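You operate a simulated robot arm through the tools that you are given. There is no shell and no other tool. Be economical: measure what you need, move in short steps, check, and stop when the job is done.

Carry out the task below with a simulated two-armed robot. There is one attempt and no reset: what you move stays moved.

## Task
File the rolled drawing for the job on the screen in its tube and mark the tube IN.
Fine: its tube bears the same job code; put the tube's lid back on.

Only the result counts: the job must be done as asked and must still hold three seconds after the hand-in. Knocking over, shifting, dropping, spilling or breaking anything else fails it. A push-on lid holds only when it is set on centred and level and pressed home; a screw cap is set on level and turned clockwise until tight.

## Robot
Two 7-joint arms with two-finger parallel grippers on one trunk, hanging from a carriage that runs on a rail from [0.1, 156.3] to [0, -61.7] (x, y) and turns from -0.524 to 11.467 rad about z. Base frame: it is fixed where the carriage stands at the start and does not move with it; the origin is on the floor, on the carriage's upright axis, x ahead of it, y to its left, z up. Lengths are in cm, angles in rad, forces in N, time in s.
The left shoulder is at the start at [4, 16.1, 126.3], the right one opposite. With the tool pointing down near the work surface each hand reaches from about 10 to 72 cm from the robot's upright axis, wherever it stands, measured 20 degrees to its own side. Places, roughly: inside of the middle plan tube [70, -30, 80]; left tube marker [60, -10, 80]; middle tube marker [60, -30, 80]; plan tube [70, -30, 80]; right tube marker [60, -40, 80]; strip of table beside the tube rack [90, -50, 70]. Payload 4.4 kg a hand.
The tool frame of a hand sits at the grasp point between the pads (the TCP): z along the fingers, y along the line on which they close. The tips reach 2.3 cm beyond it. The gripper opens to 9.4 cm. The fingers are 3.8 cm wide and 1 cm thick; the gripper's body (5.4 by 9.6 cm) begins 3.9 cm behind the TCP.
Orientation is that of the tool frame in the base frame, as a unit quaternion [w, x, y, z]. With the fingers straight down and closing along the base's y, the tool's x points along the base's -x, its y along +y and its z along -z.

## Interface
- The arms move only by the tool move_arm. It takes "left_series", "right_series" or both (then of equal length, played together; a hand with none holds still); each is a list of rows, each a list of 3 entries, a list of its own where there are three numbers: the shift along the base's x, y, z in cm, then the turn, a rotation vector about the base's x, y, z in degrees, then the finger opening in cm, from 0 to 9.4. In form: [[[dx, dy, dz], [rx, ry, rz], jaw], ...]. A call has 1 to 12 rows; each row is the pose to reach, as a shift and turn from the pose commanded when the call began. A row lasts 0.2 s, in which the tool goes at most 5 cm and 0.15 rad; a call with a longer step from one row to the next is refused whole, and so is a gripper value outside its range. Where a pose cannot be reached the arm comes as near as it can. A force on the tool above 40 N (or 10 N above the force at the start of the call, whichever is more), or a blocked arm, ends the call early, and 0.2 s more pass. Each finger travels about 4.5 cm/s and halts on what it meets, pressing with about 29 N; the grip force reading is that of the motor and also rises with nothing between the fingers. The clock runs only during rows and for 0.2 s after the last one: add rows that repeat a pose to give the fingers time. The reply holds the time, the measured pose of the TCP, the force on the tool along the base axes, the opening and the grip force, in the units named above and with some noise, with the torque about the TCP (base axes, N m) and any sound that the robot's microphone picked up.
- Cameras (640 x 400 px; columns grow to the right, rows downward): "scene" is now at [22.49, -3.99, 154.84]; the picture's right is [-0.53, -0.85, 0.00], its down [-0.66, 0.42, -0.63] and it looks along [0.53, -0.34, -0.78] (base axes); focal length 259 px, centre (320, 200). "left" rides on the left gripper at [8.6, -1.6, -7.4] in its tool frame; the picture's right is [0.18, 0.98, 0.00], its down [-0.58, 0.11, -0.81] and it looks along [-0.79, 0.15, 0.59] (tool axes); focal length 243 px, centre (320, 200). "right" rides on the right gripper at [8.6, 1.6, -7.4] in its tool frame; the picture's right is [-0.18, 0.98, 0.00], its down [-0.58, -0.11, -0.81] and it looks along [-0.79, -0.15, 0.59] (tool axes); focal length 243 px, centre (320, 200).
- get_image(camera): a new picture of that camera. The clock stands still meanwhile.
- lift_body(by): slides the trunk up (or, below 0, down) by that many cm; the arms and the scene camera ride with it, the base frame stays. It gives what a move gives, with no picture.
- base_move(legs): drives the robot by 1 to 6 legs, each [ahead, left, turn to the left] in cm, cm and rad, along the robot's own axes; the way and the turn of a leg run together, so that a leg with both is an arc; at most 150 cm and 3.142 rad a leg. The arms and the cameras ride along, it lands a little off, and it stops where it bumps. It keeps to its track: a leg is cut to what the track allows. It gives what a move gives.
- aim_head(pan, tilt): turns the head with the scene camera to pan (to the left, within 1.501 rad either way) and tilt (down, from -0.506 to 1.204), counted from straight ahead of the robot. It gives what a move gives.
- locate(camera, pixels): for up to 12 pixels [column, row] of the newest picture of that camera ("zoom" is the newest enlarged one), the place [x, y, z] in the base frame of the surface seen there, good to about 0.2 cm. The clock stands still meanwhile.
- close_up(camera, box): a new picture of the part [left, top, right, bottom] of that camera's present view, enlarged. The clock stands still meanwhile.
- finish_job(): hands the job in; it is judged then, once.

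Go step by step. Measure first, check grasps and placings, and put right what went wrong. The budget is 80 turns and 78 pictures, counting those below and the enlarged ones. Unless the task says otherwise, let go and move clear before handing in, and close with one line.

The tools are called by a JSON object that holds its "method" and its "body". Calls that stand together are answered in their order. move_arm: Moves the arms, as the interface text tells. Its arguments: {"type":"object","properties":{"left_series":{"type":"array","items":{"type":"array"}},"right_series":{"type":"array","items":{"type":"array"}}},"required":[]} The other tools are called the same way: lift_body (by) slides the trunk up or down; base_move (legs) drives the base; aim_head (pan, tilt) turns the head that bears the scene camera; get_image (camera) takes a picture; locate (camera, pixels) gives the place of the surface under pixels of a picture; close_up (camera, box) takes an enlarged picture of a part of a camera's view; finish_job () hands the job in.

At the start:

```text
clock: 0.0
left_tcp_pos: [44.9, -0.98, 129.79]
left_orientation: [0.0, -0.001, 1.0, -0.001]
left_wrist_force: [1.0, -0.3, 0.3]
left_wrist_torque: [-0.03, 0.0, -0.03]
left_grip_width: 9.4
left_gripper_force: 0.1
right_tcp_pos: [34.17, -36.34, 122.99]
right_orientation: [0.0, 0.0, 1.0, 0.0]
right_wrist_force: [-0.7, -0.4, 0.5]
right_wrist_torque: [-0.01, 0.03, -0.01]
right_grip_width: 9.4
right_gripper_force: 0.1
trunk travel left (down, up): [-40.0, 37.0]
robot x, y, heading: [0.17, 0.05, 0.004]
head pan, tilt: [-0.564, 0.894]
```

scene: 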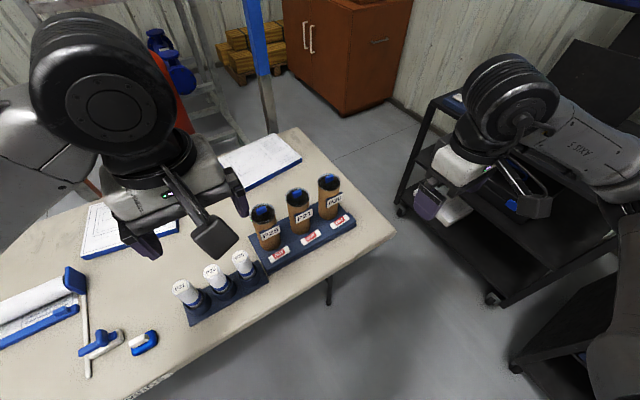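
right: 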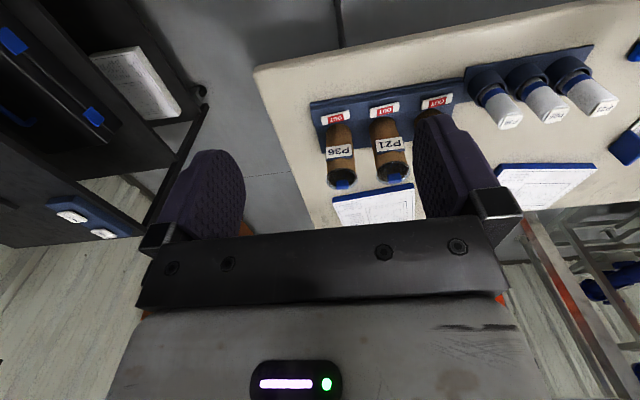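
left: 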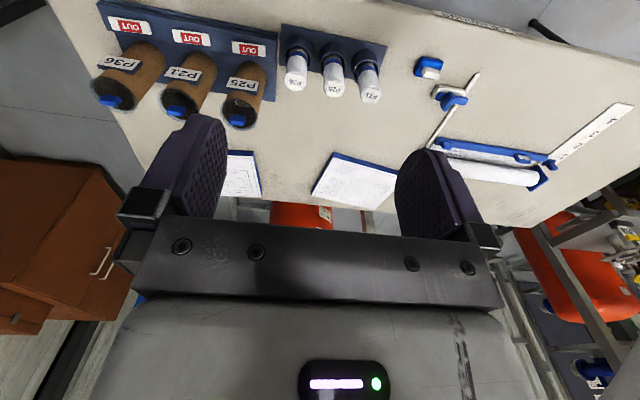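

The pictures show three lidded tubes (P25, P21, P36) at about (265–330, 190–230) and three rolls at (185–240, 260–295). I still need to find the screen, so I'll zoom on the rack and then pan the head.

{"method": "close_up", "body": {"camera": "scene", "box": [160, 160, 370, 330]}}

{"method": "aim_head", "body": {"pan": 0.5, "tilt": 0.4}}

{"method": "get_image", "body": {"camera": "scene"}}

```text
2.35 times, centred on (265, 245) of scene
```

zoom: 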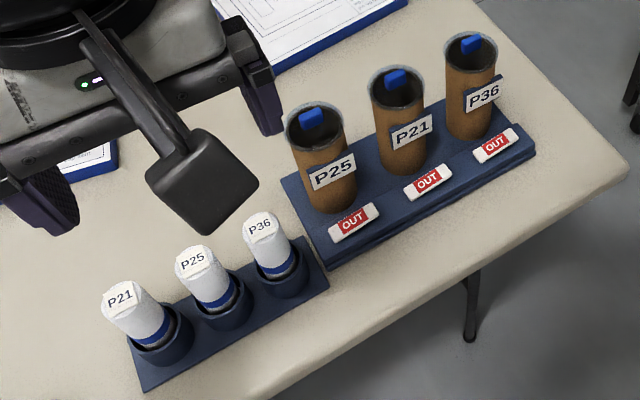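

```text
clock: 1.3
left_tcp_pos: [44.82, -0.95, 129.74]
left_orientation: [0.0, 0.0, 1.0, 0.0]
left_wrist_force: [0.6, -0.4, -0.7]
left_wrist_torque: [0.0, -0.01, -0.05]
left_grip_width: 9.41
left_gripper_force: 0.1
right_tcp_pos: [34.34, -36.28, 123.03]
right_orientation: [0.0, 0.0, 1.0, 0.0]
right_wrist_force: [-0.3, -0.5, 0.0]
right_wrist_torque: [-0.04, 0.0, 0.02]
right_grip_width: 9.41
right_gripper_force: 0.1
trunk travel left (down, up): [-40.0, 37.0]
robot x, y, heading: [-0.02, 0.05, -0.001]
head pan, tilt: [0.499, 0.4]
```

```text
73 pictures are left
```

scene: 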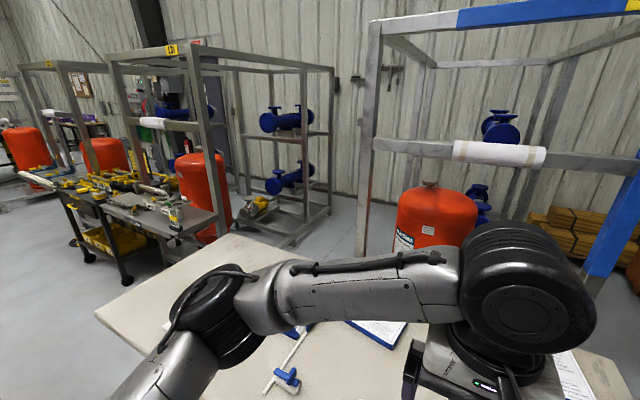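

No screen in this view, so I'll pan right, then further left.

{"method": "aim_head", "body": {"pan": -1.1, "tilt": 0.3}}

{"method": "get_image", "body": {"camera": "scene"}}

{"method": "aim_head", "body": {"pan": 1.5, "tilt": 0.3}}

{"method": "get_image", "body": {"camera": "scene"}}

```text
clock: 3.0
left_tcp_pos: [44.86, -0.95, 129.7]
left_orientation: [-0.001, -0.001, 1.0, 0.0]
left_wrist_force: [-0.6, -0.6, -0.4]
left_wrist_torque: [0.01, 0.03, 0.02]
left_grip_width: 9.41
left_gripper_force: 0.0
right_tcp_pos: [34.29, -36.25, 123.11]
right_orientation: [0.001, 0.0, 1.0, 0.0]
right_wrist_force: [0.1, -0.4, 0.7]
right_wrist_torque: [-0.03, 0.04, -0.01]
right_grip_width: 9.4
right_gripper_force: 0.0
trunk travel left (down, up): [-40.0, 37.0]
robot x, y, heading: [0.11, -0.37, -0.003]
head pan, tilt: [-1.1, 0.3]
```

```text
72 pictures are left
```

scene: 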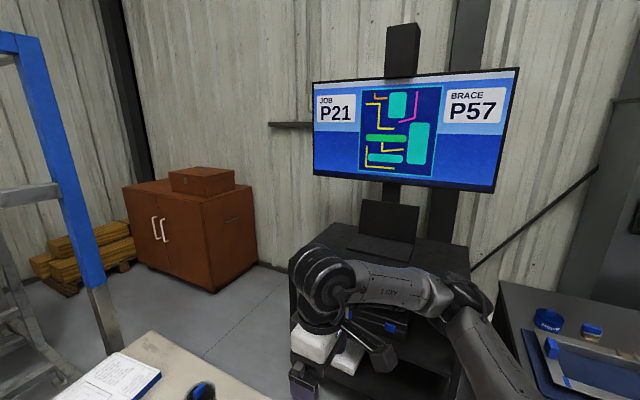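

```text
clock: 5.3
left_tcp_pos: [44.8, -0.91, 129.65]
left_orientation: [0.0, -0.001, 1.0, 0.001]
left_wrist_force: [-0.6, 0.6, 0.0]
left_wrist_torque: [0.04, 0.0, 0.0]
left_grip_width: 9.41
left_gripper_force: 0.0
right_tcp_pos: [34.29, -36.33, 123.05]
right_orientation: [0.0, 0.001, 1.0, 0.0]
right_wrist_force: [0.4, -0.5, -0.1]
right_wrist_torque: [-0.02, 0.03, -0.02]
right_grip_width: 9.4
right_gripper_force: 0.0
trunk travel left (down, up): [-40.0, 37.0]
robot x, y, heading: [0.2, -0.17, -0.0]
head pan, tilt: [1.499, 0.3]
```

```text
71 pictures are left
```

scene: 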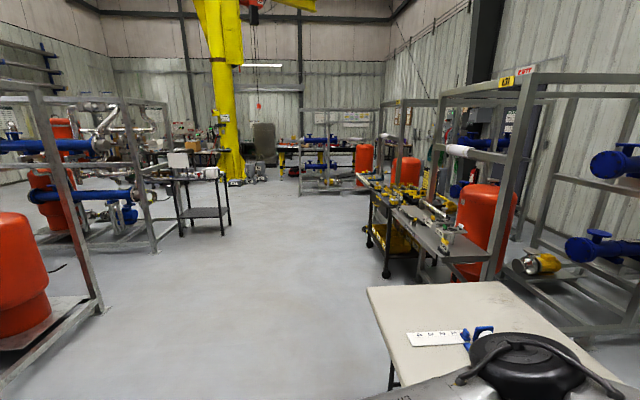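

The screen says JOB P21, which means the middle tube and roll P21, the leftmost roll. I'll aim back at the rack and measure.

{"method": "aim_head", "body": {"pan": -0.5, "tilt": 0.95}}

{"method": "close_up", "body": {"camera": "scene", "box": [160, 130, 380, 330]}}

{"method": "close_up", "body": {"camera": "left", "box": [80, 0, 400, 200]}}

```text
clock: 7.2
left_tcp_pos: [44.89, -0.9, 129.69]
left_orientation: [0.0, -0.001, 1.0, -0.001]
left_wrist_force: [0.0, 0.5, -0.3]
left_wrist_torque: [0.02, 0.02, -0.02]
left_grip_width: 9.42
left_gripper_force: 0.1
right_tcp_pos: [34.29, -36.4, 123.02]
right_orientation: [0.0, -0.001, 1.0, 0.001]
right_wrist_force: [-0.1, -0.1, -1.0]
right_wrist_torque: [0.03, 0.03, 0.03]
right_grip_width: 9.39
right_gripper_force: 0.0
trunk travel left (down, up): [-40.0, 37.0]
robot x, y, heading: [0.14, 0.41, 0.005]
head pan, tilt: [-0.499, 0.949]
```

```text
2.00 times, centred on (270, 230) of scene
```

zoom: 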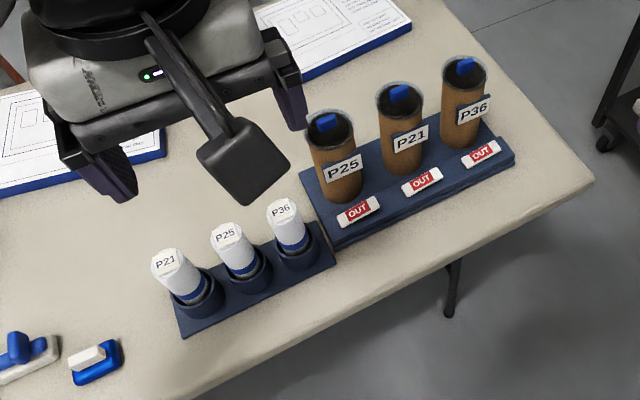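

```text
2.00 times, centred on (240, 100) of left
```

zoom: 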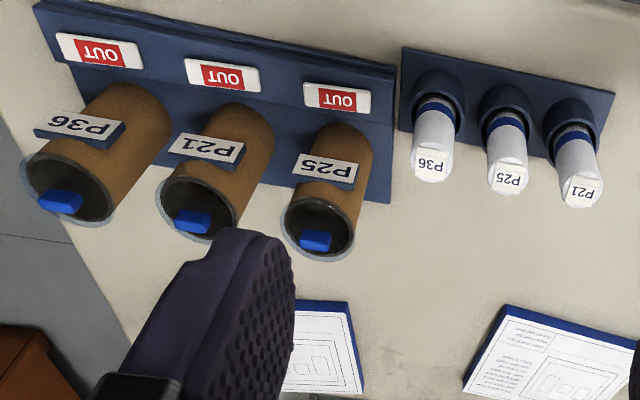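

Both zooms agree: each tube is topped by a dark lid with a blue tab, and each marker is a plate reading OUT. I'll get coordinates from the left zoom.

{"method": "locate", "body": {"camera": "zoom", "pixels": [[192, 222], [215, 195], [168, 178], [207, 241], [235, 215], [205, 150], [208, 75], [250, 78], [580, 192], [575, 160], [590, 90], [330, 260]]}}

{"method": "close_up", "body": {"camera": "left", "box": [150, 20, 230, 130]}}

{"method": "locate", "body": {"camera": "zoom", "pixels": [[320, 100]]}}

```text
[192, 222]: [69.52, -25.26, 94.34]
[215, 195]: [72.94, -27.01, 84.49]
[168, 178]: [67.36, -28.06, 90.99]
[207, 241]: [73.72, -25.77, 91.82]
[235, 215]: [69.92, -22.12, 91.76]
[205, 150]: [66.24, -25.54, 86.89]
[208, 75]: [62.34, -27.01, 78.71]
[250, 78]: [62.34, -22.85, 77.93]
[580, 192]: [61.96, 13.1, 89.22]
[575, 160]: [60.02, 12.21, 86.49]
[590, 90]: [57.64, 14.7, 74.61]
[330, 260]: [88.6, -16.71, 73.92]
```

```text
3.64 times, centred on (190, 75) of left
```

zoom: 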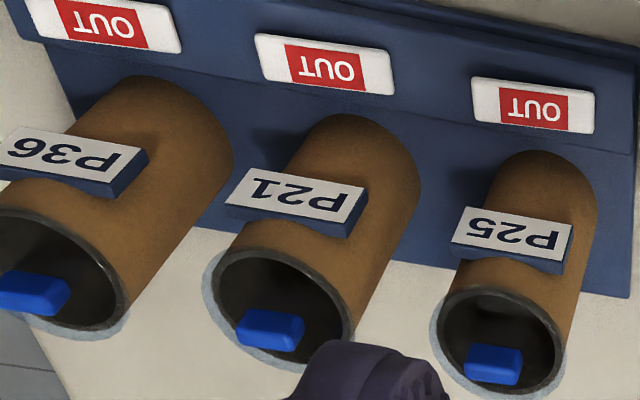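

```text
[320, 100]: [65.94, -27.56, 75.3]
```

The lid knob of the middle tube is near (70, -25, 94), and its marker is near (62, -25, 79). I'll bring the right hand camera in for a closer look at the marker and lid.

{"method": "move_arm", "body": {"right_series": [[[-1, 2, -4], [0, 0, 0], 9.4], [[-2, 4, -8], [0, 0, 0], 9.4], [[-3, 6, -12], [0, 0, 0], 9.4], [[-4, 8, -16], [0, 0, 0], 9.4], [[-4, 10, -20], [0, 0, 0], 9.4], [[-4, 10, -23], [0, 0, 0], 9.4]]}}

{"method": "get_image", "body": {"camera": "right"}}

```text
clock: 8.6
left_tcp_pos: [44.87, -0.95, 129.67]
left_orientation: [0.0, -0.001, 1.0, 0.001]
left_wrist_force: [-0.1, -0.1, -0.3]
left_wrist_torque: [-0.01, 0.04, 0.03]
left_grip_width: 9.37
left_gripper_force: 0.2
right_tcp_pos: [30.09, -26.38, 99.84]
right_orientation: [0.0, 0.001, 1.0, 0.0]
right_wrist_force: [0.6, -0.3, 0.4]
right_wrist_torque: [0.0, 0.04, 0.02]
right_grip_width: 9.39
right_gripper_force: 0.3
right hand out of reach, approached as far as the arm can: row 4, 5
trunk travel left (down, up): [-40.0, 37.0]
robot x, y, heading: [-0.14, 0.03, -0.002]
head pan, tilt: [-0.499, 0.949]
```

```text
67 pictures are left
```

right: 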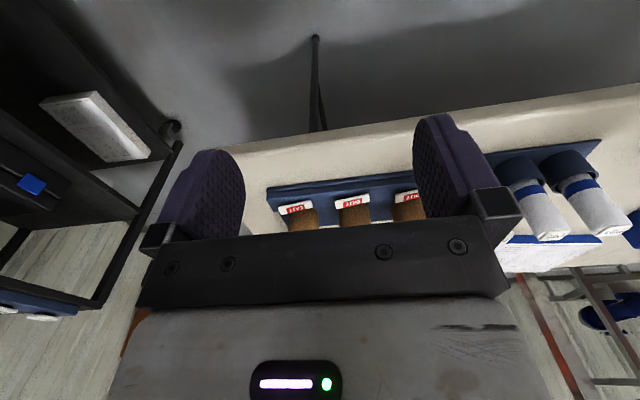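

The right-hand picture is upside down (picture-down is up in the base frame), so I have to be closer overhead. I'll move the hand forward and slightly up.

{"method": "move_arm", "body": {"right_series": [[[4, 0, 2], [0, 0, 0], 9.4], [[8, 0, 4], [0, 0, 0], 9.4], [[12, 0, 5], [0, 0, 0], 9.4], [[15, 0, 6], [0, 0, 0], 9.4], [[18, 0, 6], [0, 0, 0], 9.4]]}}

{"method": "close_up", "body": {"camera": "right", "box": [230, 60, 430, 240]}}

```text
clock: 9.8
left_tcp_pos: [44.95, -0.98, 129.79]
left_orientation: [0.0, -0.002, 1.0, 0.0]
left_wrist_force: [0.0, -0.1, 0.7]
left_wrist_torque: [0.03, 0.05, -0.03]
left_grip_width: 9.41
left_gripper_force: 0.0
right_tcp_pos: [48.26, -26.18, 106.04]
right_orientation: [0.0, 0.0, 1.0, 0.0]
right_wrist_force: [0.1, 0.0, 0.7]
right_wrist_torque: [0.04, -0.02, 0.0]
right_grip_width: 9.41
right_gripper_force: 0.2
trunk travel left (down, up): [-40.0, 37.0]
robot x, y, heading: [0.1, -0.07, 0.002]
head pan, tilt: [-0.499, 0.949]
```

```text
2.22 times, centred on (330, 150) of right
```

zoom: 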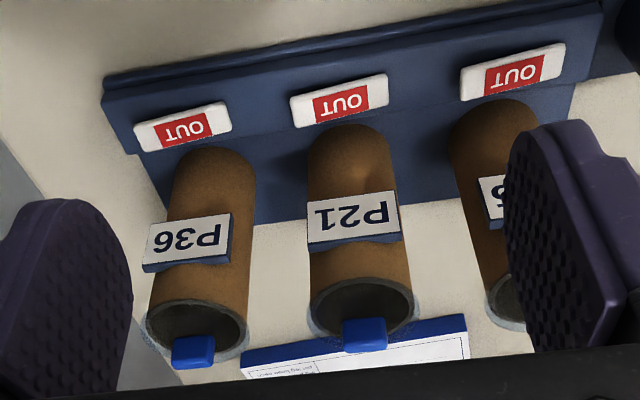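

The tiles now show clearly. I'll measure the P21 tile corners, knob and rim, and zoom in more on the tile.

{"method": "locate", "body": {"camera": "zoom", "pixels": [[293, 98], [300, 126], [387, 80], [387, 103], [340, 105], [340, 80], [345, 335], [385, 332], [365, 322], [365, 350], [312, 310], [415, 295]]}}

{"method": "close_up", "body": {"camera": "right", "box": [310, 85, 370, 120]}}

{"method": "close_up", "body": {"camera": "right", "box": [310, 165, 380, 220]}}

```text
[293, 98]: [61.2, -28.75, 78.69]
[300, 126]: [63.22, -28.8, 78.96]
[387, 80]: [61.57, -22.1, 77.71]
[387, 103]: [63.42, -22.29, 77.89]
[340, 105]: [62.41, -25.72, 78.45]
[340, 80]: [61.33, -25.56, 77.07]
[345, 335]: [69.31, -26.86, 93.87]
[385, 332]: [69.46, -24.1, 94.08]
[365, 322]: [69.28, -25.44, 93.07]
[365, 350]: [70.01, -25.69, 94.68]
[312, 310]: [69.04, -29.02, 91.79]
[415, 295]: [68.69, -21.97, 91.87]
```

```text
10.67 times, centred on (340, 102) of right
```

zoom: 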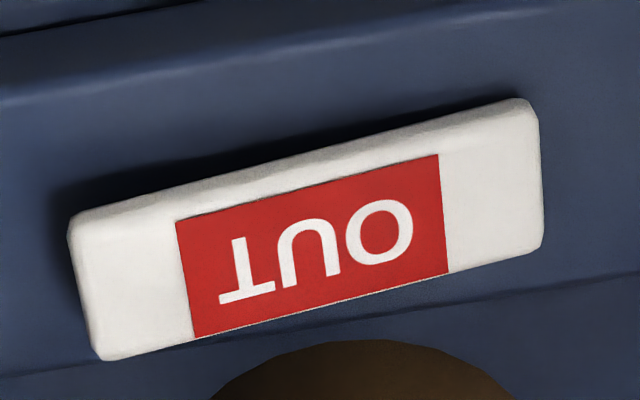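

```text
7.27 times, centred on (345, 192) of right
```

zoom: 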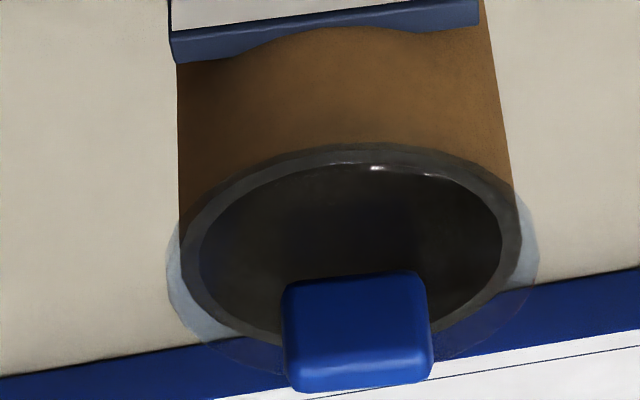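

The P21 tile is 7 cm long along y and tilted: its -y end is at z≈78.8 and its +y end at 77.7, so it is probably a rocker. The lid is a clear disc with a blue tab about 2.8 cm wide in y, so I'll check the tab's shape from the scene camera.

{"method": "close_up", "body": {"camera": "scene", "box": [300, 140, 380, 230]}}

{"method": "close_up", "body": {"camera": "scene", "box": [220, 220, 340, 310]}}

```text
4.44 times, centred on (340, 185) of scene
```

zoom: 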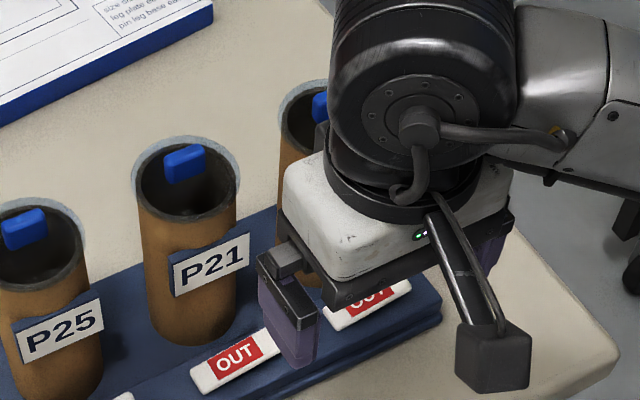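

```text
4.44 times, centred on (280, 265) of scene
```

zoom: 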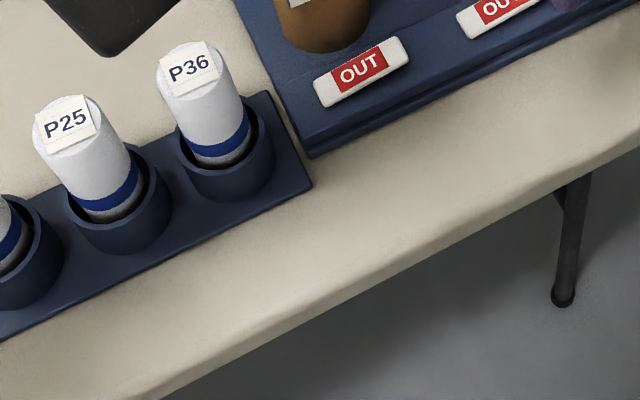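

The tab is a small upright fin, narrow in x. I'll take a tighter view of the P21 tube top and measure it.

{"method": "close_up", "body": {"camera": "scene", "box": [313, 163, 363, 203]}}

{"method": "locate", "body": {"camera": "scene", "pixels": [[340, 175]]}}

```text
10.00 times, centred on (338, 183) of scene
```

zoom: 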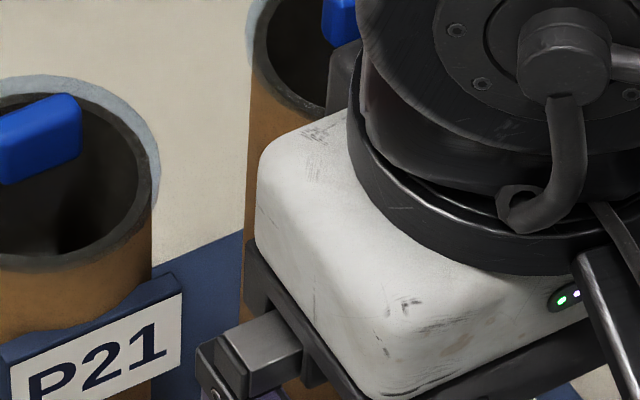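

```text
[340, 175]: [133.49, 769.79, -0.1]
```

The box was off; I'll shift it to the left.

{"method": "close_up", "body": {"camera": "scene", "box": [295, 163, 345, 198]}}

{"method": "locate", "body": {"camera": "zoom", "pixels": [[230, 122], [310, 93], [225, 105], [300, 82], [265, 96], [270, 135], [380, 190], [250, 270], [140, 200], [260, 90]]}}

```text
11.43 times, centred on (320, 180) of scene
```

zoom: 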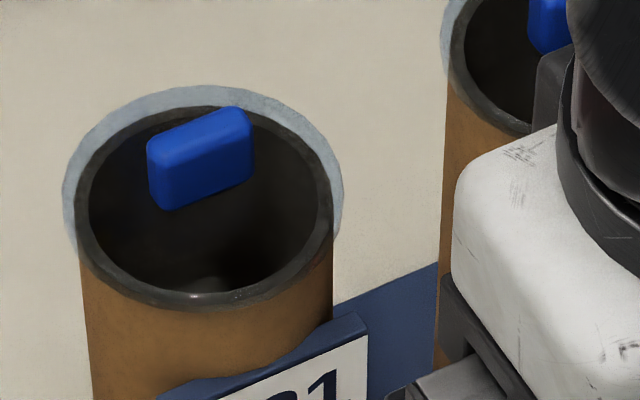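

```text
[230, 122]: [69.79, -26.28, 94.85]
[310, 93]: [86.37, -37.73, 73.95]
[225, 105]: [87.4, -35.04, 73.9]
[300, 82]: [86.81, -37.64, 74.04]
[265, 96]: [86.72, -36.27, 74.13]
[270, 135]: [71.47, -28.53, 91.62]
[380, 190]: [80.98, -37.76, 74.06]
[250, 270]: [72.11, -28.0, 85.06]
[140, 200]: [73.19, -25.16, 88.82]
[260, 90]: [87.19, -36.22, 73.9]
```

{"method": "locate", "body": {"camera": "zoom", "pixels": [[152, 150], [175, 136], [235, 110], [248, 125], [200, 135], [200, 150], [165, 205], [250, 185], [203, 296], [327, 185], [83, 190], [335, 220]]}}

```text
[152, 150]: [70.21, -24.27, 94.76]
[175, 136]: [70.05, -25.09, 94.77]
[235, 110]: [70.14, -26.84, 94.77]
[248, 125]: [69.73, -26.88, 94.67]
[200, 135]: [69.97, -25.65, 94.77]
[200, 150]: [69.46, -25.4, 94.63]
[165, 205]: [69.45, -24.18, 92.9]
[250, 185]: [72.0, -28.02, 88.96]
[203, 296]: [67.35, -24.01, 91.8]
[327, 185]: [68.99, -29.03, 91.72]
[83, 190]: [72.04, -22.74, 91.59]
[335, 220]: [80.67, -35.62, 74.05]
```

The tab is centred at (70.0, -25.5), its top is at z 94.8, and the lid rim is at about 91.8. I'll move the right hand above it at z 104 with the fingers at 5 cm, and see whether it reaches.

{"method": "move_arm", "body": {"right_series": [[[4.5, 0.2, 0], [0, 0, 0], 8], [[9, 0.4, 0], [0, 0, 0], 7], [[13.5, 0.6, 0], [0, 0, 0], 6], [[18, 0.65, -1], [0, 0, 0], 5.5], [[21.7, 0.65, -2], [0, 0, 0], 5], [[21.7, 0.65, -2], [0, 0, 0], 5]]}}

```text
clock: 11.2
left_tcp_pos: [44.9, -1.01, 129.66]
left_orientation: [0.0, -0.001, 1.0, 0.001]
left_wrist_force: [0.1, 0.3, -0.2]
left_wrist_torque: [-0.04, 0.01, 0.03]
left_grip_width: 9.41
left_gripper_force: 0.0
right_tcp_pos: [69.94, -25.72, 104.13]
right_orientation: [-0.001, 0.0, 1.0, 0.0]
right_wrist_force: [0.7, -0.6, -0.2]
right_wrist_torque: [-0.02, -0.02, 0.01]
right_grip_width: 5.02
right_gripper_force: 0.1
trunk travel left (down, up): [-40.0, 37.0]
robot x, y, heading: [0.08, 0.02, -0.005]
head pan, tilt: [-0.499, 0.949]
```

It reaches. I'll check the alignment with the wrist and scene cameras before going down.

{"method": "close_up", "body": {"camera": "right", "box": [160, 60, 480, 260]}}

{"method": "close_up", "body": {"camera": "scene", "box": [260, 120, 400, 220]}}

```text
2.00 times, centred on (320, 160) of right
```

zoom: 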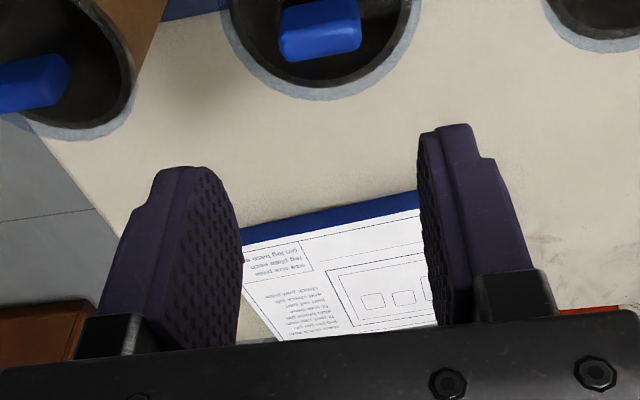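

```text
4.00 times, centred on (330, 170) of scene
```

zoom: 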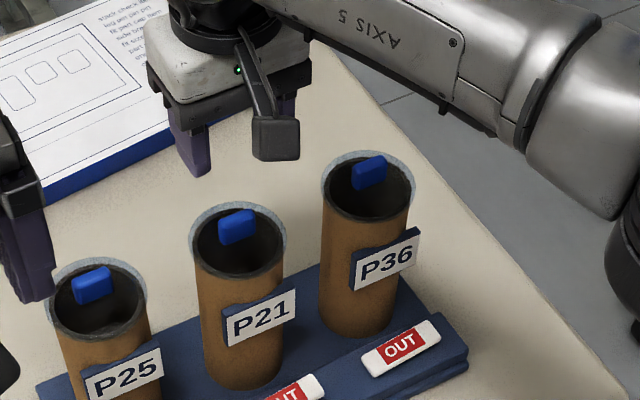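

The alignment looks right. I'll descend to z≈95 and close on the tab.

{"method": "move_arm", "body": {"right_series": [[[0, 0.15, -3], [0, 0, 0], 5], [[0, 0.15, -6], [0, 0, 0], 5], [[0, 0.15, -8], [0, 0, 0], 5], [[0, 0.15, -9.1], [0, 0, 0], 5], [[0, 0.15, -9.1], [0, 0, 0], 5], [[0, 0.15, -9.1], [0, 0, 0], 4], [[0, 0.15, -9.1], [0, 0, 0], 3], [[0, 0.15, -9.1], [0, 0, 0], 2], [[0, 0.15, -9.1], [0, 0, 0], 2], [[0, 0.15, -9.1], [0, 0, 0], 2]]}}

{"method": "close_up", "body": {"camera": "right", "box": [160, 60, 480, 260]}}

```text
clock: 13.4
left_tcp_pos: [44.9, -0.98, 129.73]
left_orientation: [0.0, -0.001, 1.0, 0.0]
left_wrist_force: [-0.8, 1.0, -0.3]
left_wrist_torque: [0.0, 0.02, 0.01]
left_grip_width: 9.41
left_gripper_force: 0.0
right_tcp_pos: [69.92, -25.35, 94.99]
right_orientation: [0.0, 0.0, 1.0, 0.001]
right_wrist_force: [-0.1, 0.7, -0.6]
right_wrist_torque: [0.0, -0.02, -0.01]
right_grip_width: 2.94
right_gripper_force: 28.7
trunk travel left (down, up): [-40.0, 37.0]
robot x, y, heading: [-0.19, 0.19, 0.002]
head pan, tilt: [-0.499, 0.949]
heard: snap
```

```text
2.00 times, centred on (320, 160) of right
```

zoom: 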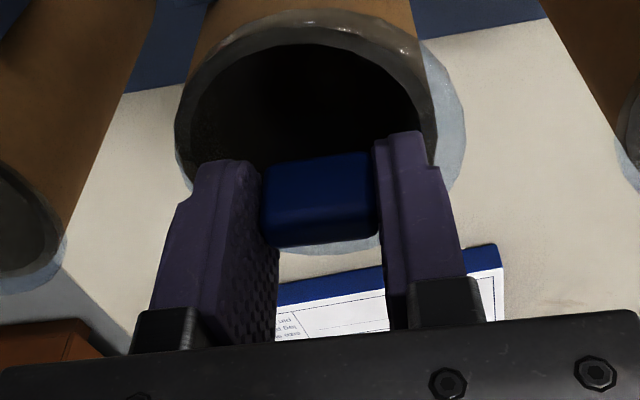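

The tab is gripped at 2.94 cm and a snap was heard, perhaps the lid popping loose. I'll lift straight up.

{"method": "move_arm", "body": {"right_series": [[[0, 0, 0.5], [0, 0, 0], 2], [[0, 0, 1], [0, 0, 0], 2], [[0, 0, 2], [0, 0, 0], 2], [[0, 0, 3.5], [0, 0, 0], 2], [[0, 0, 6], [0, 0, 0], 2], [[0, 0, 9], [0, 0, 0], 2], [[0, 0, 11], [0, 0, 0], 2]]}}

{"method": "close_up", "body": {"camera": "right", "box": [160, 60, 480, 260]}}

{"method": "close_up", "body": {"camera": "scene", "box": [260, 120, 400, 220]}}

```text
clock: 15.0
left_tcp_pos: [44.89, -0.94, 129.78]
left_orientation: [0.0, -0.001, 1.0, 0.0]
left_wrist_force: [0.2, -0.5, -0.3]
left_wrist_torque: [0.0, 0.05, 0.03]
left_grip_width: 9.37
left_gripper_force: 0.1
right_tcp_pos: [69.92, -25.53, 106.04]
right_orientation: [0.0, 0.0, 1.0, 0.0]
right_wrist_force: [-0.1, -0.4, -0.3]
right_wrist_torque: [0.02, -0.02, 0.0]
right_grip_width: 2.9
right_gripper_force: 29.2
trunk travel left (down, up): [-40.0, 37.0]
robot x, y, heading: [0.28, 0.2, -0.0]
head pan, tilt: [-0.499, 0.949]
```

```text
2.00 times, centred on (320, 160) of right
```

zoom: 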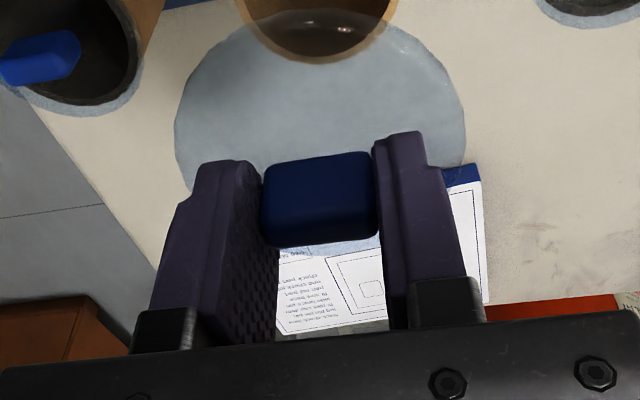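

```text
4.00 times, centred on (330, 170) of scene
```

zoom: 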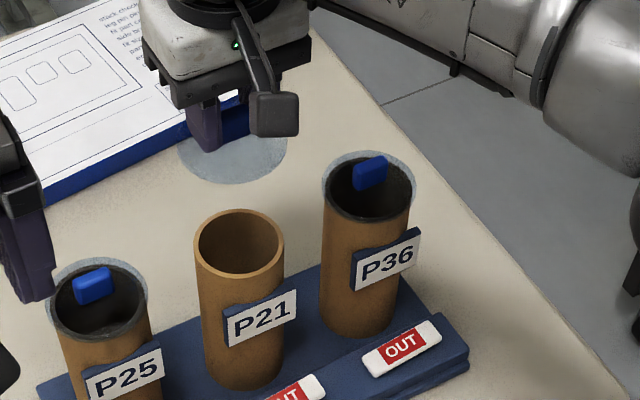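

The lid is off and held. I'll measure the open rim of the P21 tube.

{"method": "locate", "body": {"camera": "zoom", "pixels": [[240, 277], [197, 245], [283, 245], [240, 211], [210, 222], [270, 222], [212, 267], [268, 267], [240, 250]]}}

```text
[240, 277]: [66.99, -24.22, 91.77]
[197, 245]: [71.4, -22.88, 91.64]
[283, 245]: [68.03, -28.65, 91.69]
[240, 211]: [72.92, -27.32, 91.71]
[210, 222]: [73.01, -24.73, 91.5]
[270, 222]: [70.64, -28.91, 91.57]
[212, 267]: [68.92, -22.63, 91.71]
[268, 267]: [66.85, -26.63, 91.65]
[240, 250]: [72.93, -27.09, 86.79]
```

The rim centre is about (69.85, -25.75), with outer radius 3.4. The left hand must bring the roll, so the robot has to shift right and turn a little; I'll retract the right hand with the lid and look right for clearance.

{"method": "move_arm", "body": {"right_series": [[[-4, 0, 1], [0, 0, 0], 2], [[-8, 0, 2], [0, 0, 0], 2], [[-12, -1, 3], [0, 0, 0], 2], [[-16, -2, 4], [0, 0, 0], 2], [[-20, -3, 5], [0, 0, 0], 2], [[-24, -4, 6], [0, 0, 0], 2], [[-28, -4, 6], [0, 0, 0], 2]]}}

{"method": "aim_head", "body": {"pan": -1.5, "tilt": 0.8}}

{"method": "get_image", "body": {"camera": "scene"}}

{"method": "locate", "body": {"camera": "scene", "pixels": [[100, 200], [200, 150], [300, 150], [450, 200], [550, 200], [320, 50], [420, 100], [520, 120]]}}

```text
clock: 16.6
left_tcp_pos: [44.82, -0.93, 129.65]
left_orientation: [0.0, -0.001, 1.0, 0.0]
left_wrist_force: [-0.4, 0.7, -0.3]
left_wrist_torque: [-0.01, 0.0, 0.0]
left_grip_width: 9.4
left_gripper_force: 0.0
right_tcp_pos: [41.79, -29.59, 111.89]
right_orientation: [0.0, 0.001, 1.0, 0.001]
right_wrist_force: [-0.1, -0.4, 0.3]
right_wrist_torque: [0.01, -0.01, 0.01]
right_grip_width: 2.9
right_gripper_force: 28.5
trunk travel left (down, up): [-40.0, 37.0]
robot x, y, heading: [0.14, 0.21, -0.003]
head pan, tilt: [-0.499, 0.949]
```

```text
clock: 17.9
left_tcp_pos: [44.76, -0.87, 129.71]
left_orientation: [0.0, -0.001, 1.0, 0.0]
left_wrist_force: [0.2, -0.1, 0.2]
left_wrist_torque: [0.03, -0.02, 0.03]
left_grip_width: 9.38
left_gripper_force: 0.0
right_tcp_pos: [42.11, -29.47, 112.05]
right_orientation: [0.001, -0.001, 1.0, 0.0]
right_wrist_force: [-0.5, 0.0, -0.2]
right_wrist_torque: [0.01, 0.02, 0.02]
right_grip_width: 2.91
right_gripper_force: 29.3
trunk travel left (down, up): [-40.0, 37.0]
robot x, y, heading: [0.07, -0.28, 0.002]
head pan, tilt: [-1.499, 0.799]
```

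```text
54 pictures are left
```

scene: 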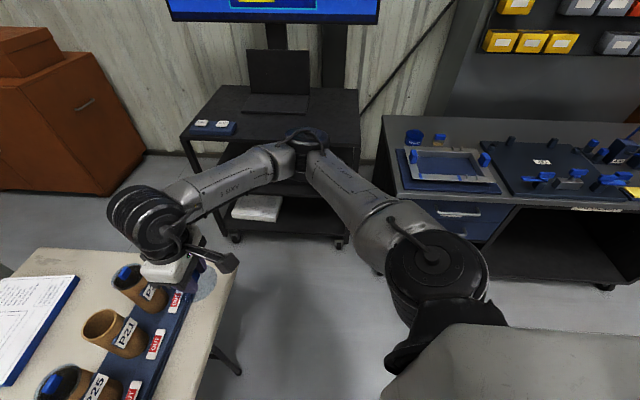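

```text
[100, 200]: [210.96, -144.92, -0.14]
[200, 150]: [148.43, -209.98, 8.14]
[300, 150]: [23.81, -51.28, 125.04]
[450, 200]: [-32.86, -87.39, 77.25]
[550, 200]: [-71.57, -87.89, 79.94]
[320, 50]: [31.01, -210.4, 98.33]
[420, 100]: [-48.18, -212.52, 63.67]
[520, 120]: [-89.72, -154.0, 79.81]
```

The right side is clear: the elbow is at y≈-51 and the nearest furniture is below z 80, beyond y≈-85. I'll drive 15 cm right, turn 0.4 rad right, and look at the rolls.

{"method": "base_move", "body": {"legs": [[0, -15, 0], [0, 0, -0.4]]}}

{"method": "aim_head", "body": {"pan": 0.2, "tilt": 0.9}}

{"method": "get_image", "body": {"camera": "scene"}}

```text
clock: 20.5
left_tcp_pos: [41.13, -32.86, 129.73]
left_orientation: [0.0, 0.193, 0.981, 0.0]
left_wrist_force: [-0.5, -1.3, 0.8]
left_wrist_torque: [0.05, -0.01, 0.0]
left_grip_width: 9.39
left_gripper_force: 0.0
right_tcp_pos: [27.6, -58.32, 111.95]
right_orientation: [0.0, 0.194, 0.981, 0.0]
right_wrist_force: [0.4, -1.3, -0.8]
right_wrist_torque: [-0.01, 0.01, 0.0]
right_grip_width: 2.89
right_gripper_force: 29.1
trunk travel left (down, up): [-40.0, 37.0]
robot x, y, heading: [-0.29, -14.95, -0.388]
head pan, tilt: [-1.499, 0.799]
```

```text
clock: 22.2
left_tcp_pos: [41.19, -32.92, 129.7]
left_orientation: [0.0, 0.193, 0.981, 0.0]
left_wrist_force: [-0.7, -0.3, -0.2]
left_wrist_torque: [0.02, -0.01, -0.01]
left_grip_width: 9.42
left_gripper_force: 0.0
right_tcp_pos: [27.5, -58.34, 112.05]
right_orientation: [0.0, 0.194, 0.981, 0.0]
right_wrist_force: [0.7, -0.1, -0.4]
right_wrist_torque: [0.0, -0.02, -0.02]
right_grip_width: 2.93
right_gripper_force: 28.5
trunk travel left (down, up): [-40.0, 37.0]
robot x, y, heading: [0.19, -15.0, -0.392]
head pan, tilt: [0.201, 0.901]
```

```text
53 pictures are left
```

scene: 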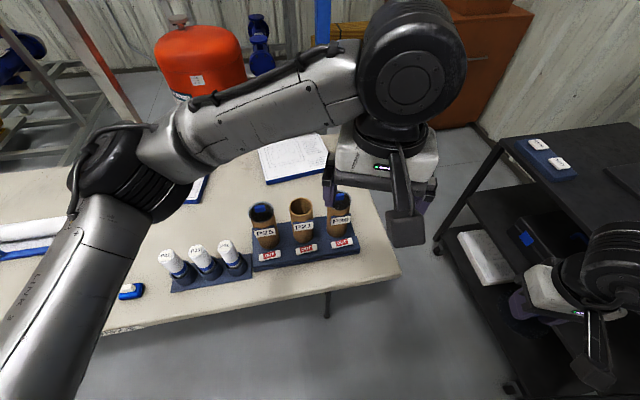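

The rolls are visible at (165–225, 245–260). I'll zoom in and measure the P21 roll.

{"method": "close_up", "body": {"camera": "scene", "box": [145, 230, 265, 300]}}

{"method": "locate", "body": {"camera": "zoom", "pixels": [[108, 130], [80, 140], [150, 135], [120, 112], [120, 165], [155, 235], [200, 225], [175, 250], [265, 110], [420, 85], [180, 200], [120, 145]]}}

```text
5.33 times, centred on (205, 265) of scene
```

zoom: 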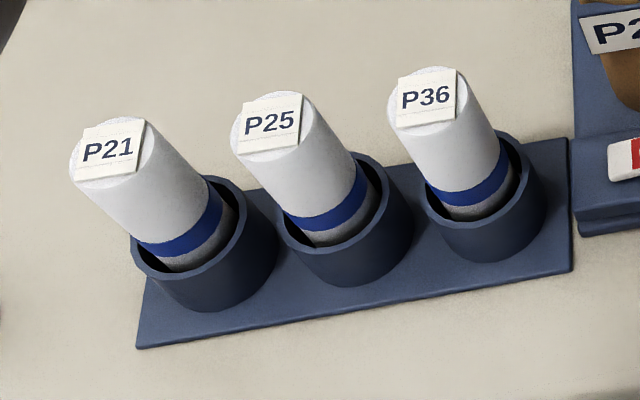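

```text
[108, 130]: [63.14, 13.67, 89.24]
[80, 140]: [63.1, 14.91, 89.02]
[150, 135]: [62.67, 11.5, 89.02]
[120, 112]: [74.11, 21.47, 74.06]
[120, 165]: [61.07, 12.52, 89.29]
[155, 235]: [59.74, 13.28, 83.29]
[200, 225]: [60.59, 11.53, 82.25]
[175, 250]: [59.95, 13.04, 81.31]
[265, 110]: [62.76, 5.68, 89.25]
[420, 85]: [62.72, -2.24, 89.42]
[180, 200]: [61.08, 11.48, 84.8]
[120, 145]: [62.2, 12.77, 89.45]
```

{"method": "locate", "body": {"camera": "zoom", "pixels": [[72, 165], [88, 188], [145, 170], [153, 150], [90, 128], [130, 119], [200, 183], [130, 232], [135, 250], [240, 195], [165, 285], [208, 192]]}}

```text
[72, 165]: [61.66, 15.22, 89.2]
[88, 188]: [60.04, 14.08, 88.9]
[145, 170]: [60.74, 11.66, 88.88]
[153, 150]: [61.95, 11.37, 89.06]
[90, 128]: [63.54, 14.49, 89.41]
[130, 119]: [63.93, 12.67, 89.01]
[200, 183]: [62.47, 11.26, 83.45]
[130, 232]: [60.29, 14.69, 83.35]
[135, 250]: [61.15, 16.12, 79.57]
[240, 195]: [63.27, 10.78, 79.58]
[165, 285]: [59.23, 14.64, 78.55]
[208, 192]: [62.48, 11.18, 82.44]
```

The roll's axis is at about (62.0, 13.3), with radius 1.95, top z 89.3, and it stands vertical. I'll bring the left hand above it.

{"method": "move_arm", "body": {"left_series": [[[1.8, 4.2, 0], [0, 0, 0], 8], [[3.6, 8.4, 0], [0, 0, 0], 7], [[5.4, 12.6, 0], [0, 0, 0], 6.4], [[7.2, 16.8, 0], [0, 0, 0], 6.4], [[9, 21, 0], [0, 0, 0], 6.4], [[10.8, 25.2, -1], [0, 0, 0], 6.4], [[12.6, 29.4, -2], [0, 0, 0], 6.4], [[14.4, 33.6, -3], [0, 0, 0], 6.4], [[16.2, 37.8, -4], [0, 0, 0], 6.4], [[18, 42, -6], [0, 0, 0], 6.4], [[19.8, 45.2, -8.5], [0, 0, 0], 6.4], [[20.8, 46.2, -13], [0, 0, 0], 6.4]]}}

{"method": "move_arm", "body": {"left_series": [[[0, 0, -4], [0, 0, 0], 6.4], [[0, 0, -8], [0, 0, 0], 6.4], [[0, 0, -12], [0, 0, 0], 6.4], [[0, 0, -16], [0, 0, 0], 6.4], [[0, 0, -17], [0, 0, 0], 6.4]]}}

{"method": "get_image", "body": {"camera": "left"}}

{"method": "close_up", "body": {"camera": "scene", "box": [105, 190, 285, 300]}}

```text
clock: 24.8
left_tcp_pos: [62.17, 13.13, 116.73]
left_orientation: [0.0, 0.193, 0.981, 0.001]
left_wrist_force: [0.6, 0.0, -0.4]
left_wrist_torque: [0.02, 0.01, -0.03]
left_grip_width: 6.39
left_gripper_force: 0.0
right_tcp_pos: [27.47, -58.26, 111.91]
right_orientation: [0.0, 0.194, 0.981, -0.001]
right_wrist_force: [0.8, 0.4, -0.2]
right_wrist_torque: [-0.04, -0.02, -0.03]
right_grip_width: 2.89
right_gripper_force: 29.2
trunk travel left (down, up): [-40.0, 37.0]
robot x, y, heading: [-0.04, -15.06, -0.386]
head pan, tilt: [0.201, 0.901]
```

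```text
clock: 26.0
left_tcp_pos: [61.96, 13.21, 99.65]
left_orientation: [0.001, 0.193, 0.981, 0.0]
left_wrist_force: [1.2, -0.3, -0.2]
left_wrist_torque: [-0.01, 0.0, 0.0]
left_grip_width: 6.39
left_gripper_force: 0.0
right_tcp_pos: [27.63, -58.32, 111.94]
right_orientation: [0.0, 0.193, 0.981, 0.001]
right_wrist_force: [1.1, -0.3, -0.5]
right_wrist_torque: [0.0, 0.02, 0.02]
right_grip_width: 2.89
right_gripper_force: 29.3
trunk travel left (down, up): [-40.0, 37.0]
robot x, y, heading: [0.07, -15.17, -0.386]
head pan, tilt: [0.201, 0.901]
```

```text
51 pictures are left
```

left: 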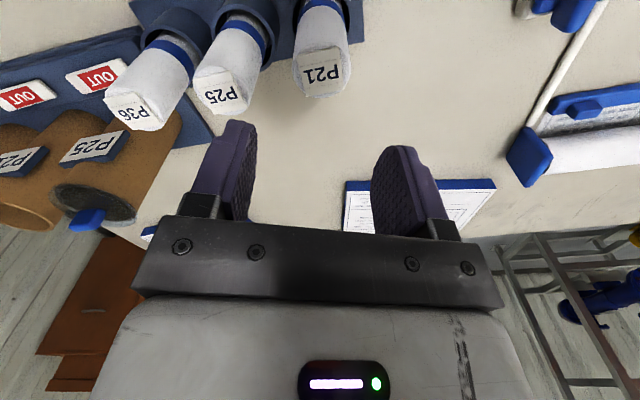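

```text
3.56 times, centred on (195, 245) of scene
```

zoom: 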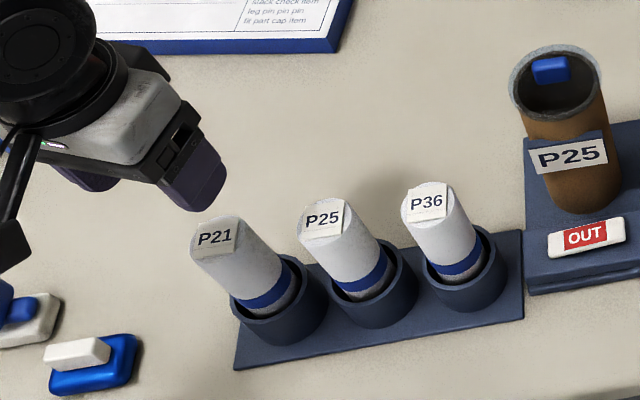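

The hand is lined up above P21, with both fingers clear of P25. I'll descend and grip near the top.

{"method": "move_arm", "body": {"left_series": [[[0, 0.1, -4], [0, 0, 0], 6.4], [[0, 0.1, -7], [0, 0, 0], 6.4], [[0, 0.1, -9.5], [0, 0, 0], 6.4], [[0, 0.1, -11], [0, 0, 0], 6.4], [[0, 0.1, -11], [0, 0, 0], 5], [[0, 0.1, -11], [0, 0, 0], 4], [[0, 0.1, -11], [0, 0, 0], 3], [[0, 0.1, -11], [0, 0, 0], 3], [[0, 0.1, -11], [0, 0, 0], 3]]}}

{"method": "close_up", "body": {"camera": "scene", "box": [105, 190, 285, 300]}}

```text
clock: 28.0
left_tcp_pos: [62.03, 13.34, 88.72]
left_orientation: [0.0, 0.193, 0.981, 0.0]
left_wrist_force: [-0.4, -0.3, 0.0]
left_wrist_torque: [0.02, 0.02, 0.01]
left_grip_width: 4.27
left_gripper_force: 28.8
right_tcp_pos: [27.61, -58.19, 111.94]
right_orientation: [0.0, 0.194, 0.981, -0.001]
right_wrist_force: [0.4, -0.5, 0.1]
right_wrist_torque: [-0.02, 0.03, 0.04]
right_grip_width: 2.93
right_gripper_force: 29.2
trunk travel left (down, up): [-40.0, 37.0]
robot x, y, heading: [0.08, -14.63, -0.386]
head pan, tilt: [0.201, 0.901]
```

```text
3.56 times, centred on (195, 245) of scene
```

zoom: 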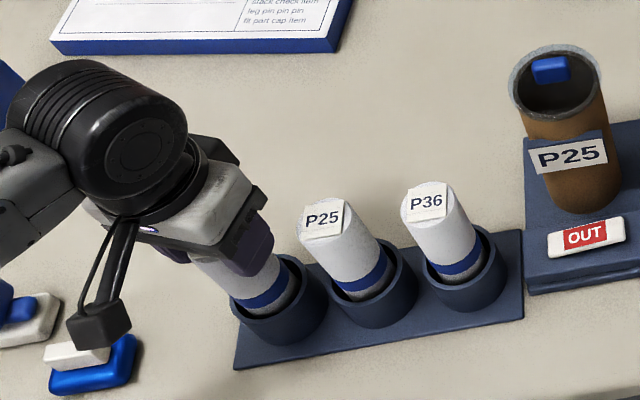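

The roll is gripped at 4.27 cm. I'll lift straight up 25 cm.

{"method": "move_arm", "body": {"left_series": [[[0, 0, 1], [0, 0, 0], 3], [[0, 0, 3], [0, 0, 0], 3], [[0, 0, 6], [0, 0, 0], 3], [[0, 0, 10], [0, 0, 0], 3], [[0, 0, 14], [0, 0, 0], 3], [[0, 0, 18], [0, 0, 0], 3], [[0, 0, 22], [0, 0, 0], 3], [[0, 0, 26], [0, 0, 0], 3]]}}

{"method": "get_image", "body": {"camera": "scene"}}

```text
clock: 29.8
left_tcp_pos: [61.88, 13.49, 114.7]
left_orientation: [0.0, 0.193, 0.981, 0.001]
left_wrist_force: [-0.6, -0.5, -2.5]
left_wrist_torque: [0.0, -0.02, 0.04]
left_grip_width: 4.27
left_gripper_force: 29.2
right_tcp_pos: [27.59, -58.32, 111.95]
right_orientation: [0.0, 0.193, 0.981, 0.0]
right_wrist_force: [0.4, -1.3, -0.4]
right_wrist_torque: [-0.02, 0.0, -0.05]
right_grip_width: 2.89
right_gripper_force: 29.2
trunk travel left (down, up): [-40.0, 37.0]
robot x, y, heading: [0.02, -14.95, -0.391]
head pan, tilt: [0.201, 0.901]
```

```text
48 pictures are left
```

scene: 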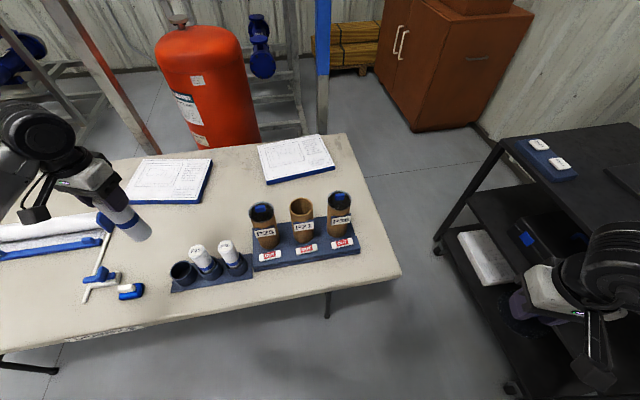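

The roll is lifted clear. I'll check its length and uprightness.

{"method": "close_up", "body": {"camera": "scene", "box": [60, 160, 180, 250]}}

{"method": "locate", "body": {"camera": "zoom", "pixels": [[470, 400], [400, 395], [460, 370], [385, 375], [440, 390], [350, 260], [340, 290], [420, 320]]}}

```text
4.44 times, centred on (120, 205) of scene
```

zoom: 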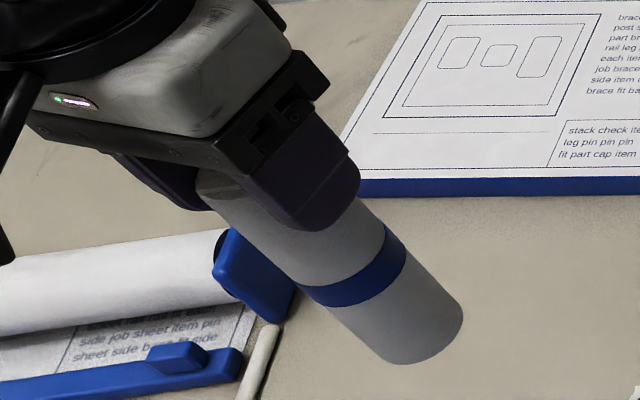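

```text
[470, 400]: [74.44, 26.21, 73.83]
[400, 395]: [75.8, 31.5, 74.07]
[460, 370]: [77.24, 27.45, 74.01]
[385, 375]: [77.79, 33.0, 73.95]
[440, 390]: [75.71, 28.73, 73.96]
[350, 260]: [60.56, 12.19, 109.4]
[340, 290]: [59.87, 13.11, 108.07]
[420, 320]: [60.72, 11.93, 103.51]
```

{"method": "locate", "body": {"camera": "zoom", "pixels": [[405, 360], [390, 362], [460, 315], [455, 332], [375, 350], [335, 305], [405, 250], [310, 290], [385, 225], [430, 345]]}}

```text
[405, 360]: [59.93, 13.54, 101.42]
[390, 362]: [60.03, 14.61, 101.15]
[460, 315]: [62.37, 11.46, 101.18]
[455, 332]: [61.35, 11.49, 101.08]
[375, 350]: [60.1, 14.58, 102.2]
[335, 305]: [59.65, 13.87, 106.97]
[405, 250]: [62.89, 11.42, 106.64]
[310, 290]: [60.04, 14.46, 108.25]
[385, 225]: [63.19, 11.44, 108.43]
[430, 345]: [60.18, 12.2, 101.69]
```

The roll hangs upright: its bottom is at z≈101 (13.7 below the TCP), centred on the TCP. I'll carry it over the open P21 tube at (69.85, -25.75).

{"method": "move_arm", "body": {"left_series": [[[0.9, -4.4, 0], [0, 0, 0], 3], [[1.8, -8.8, 0], [0, 0, 0], 3], [[2.7, -13.2, 0], [0, 0, 0], 3], [[3.6, -17.6, 0], [0, 0, 0], 3], [[4.5, -22, 0], [0, 0, 0], 3], [[5.4, -26.4, 0], [0, 0, 0], 3], [[6.3, -30.8, 0], [0, 0, 0], 3], [[7.2, -35.2, 0], [0, 0, 0], 3], [[7.7, -38, 0], [0, 0, 0], 3], [[7.9, -39.1, 0], [0, 0, 0], 3], [[7.9, -39.1, 0], [0, 0, 0], 3]]}}

{"method": "get_image", "body": {"camera": "scene"}}

{"method": "close_up", "body": {"camera": "left", "box": [160, 0, 480, 240]}}

```text
clock: 32.2
left_tcp_pos: [69.86, -25.74, 114.57]
left_orientation: [-0.001, 0.194, 0.981, 0.0]
left_wrist_force: [-0.2, -0.6, -0.3]
left_wrist_torque: [0.01, -0.02, -0.02]
left_grip_width: 4.27
left_gripper_force: 29.0
right_tcp_pos: [27.55, -58.23, 111.96]
right_orientation: [0.0, 0.193, 0.981, 0.0]
right_wrist_force: [-0.6, -0.5, -0.2]
right_wrist_torque: [0.01, 0.02, -0.01]
right_grip_width: 2.9
right_gripper_force: 28.6
trunk travel left (down, up): [-40.0, 37.0]
robot x, y, heading: [0.17, -14.95, -0.391]
head pan, tilt: [0.201, 0.901]
```

```text
46 pictures are left
```

scene: 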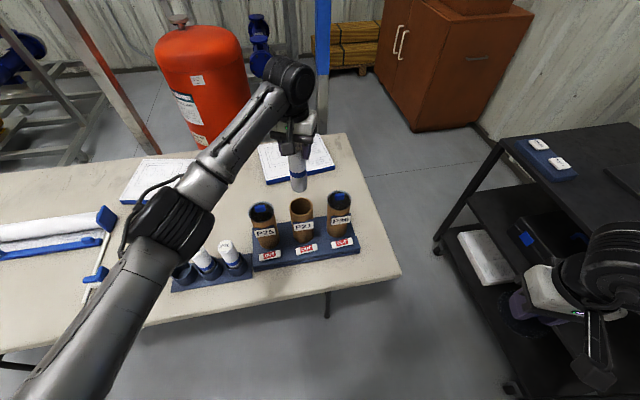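

```text
1.67 times, centred on (320, 120) of left
```

zoom: 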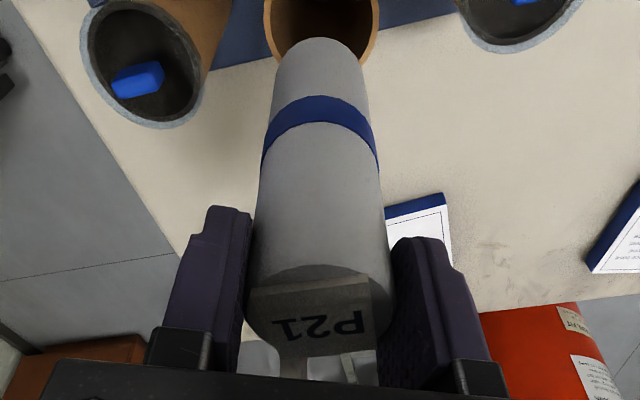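

The roll is over the tube. I'll lower it to just above the rim and check centring.

{"method": "move_arm", "body": {"left_series": [[[0, 0, -3], [0, 0, 0], 3], [[0, 0, -6], [0, 0, 0], 3], [[0, 0, -8], [0, 0, 0], 3], [[0, 0, -8], [0, 0, 0], 3]]}}

{"method": "close_up", "body": {"camera": "scene", "box": [260, 160, 345, 240]}}

{"method": "close_up", "body": {"camera": "left", "box": [240, 0, 400, 120]}}

```text
clock: 33.2
left_tcp_pos: [69.89, -25.79, 106.77]
left_orientation: [-0.001, 0.192, 0.981, 0.0]
left_wrist_force: [-0.3, 0.6, -1.4]
left_wrist_torque: [0.02, -0.02, 0.01]
left_grip_width: 4.24
left_gripper_force: 28.7
right_tcp_pos: [27.63, -58.34, 112.05]
right_orientation: [0.0, 0.194, 0.981, 0.0]
right_wrist_force: [0.4, -0.2, -0.2]
right_wrist_torque: [0.04, 0.0, 0.0]
right_grip_width: 2.88
right_gripper_force: 28.8
trunk travel left (down, up): [-40.0, 37.0]
robot x, y, heading: [0.14, -14.83, -0.392]
head pan, tilt: [0.201, 0.901]
```

```text
5.00 times, centred on (302, 200) of scene
```

zoom: 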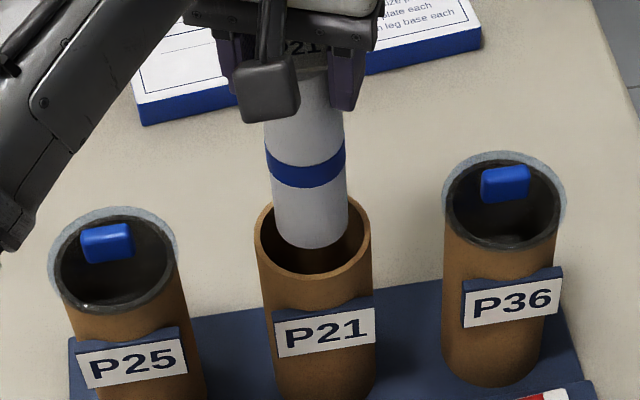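

```text
3.33 times, centred on (320, 60) of left
```

zoom: 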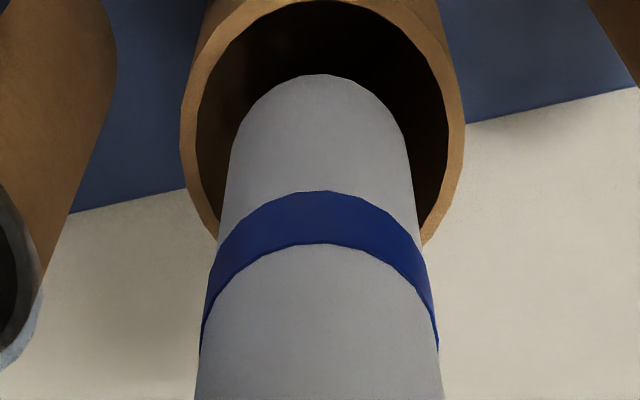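

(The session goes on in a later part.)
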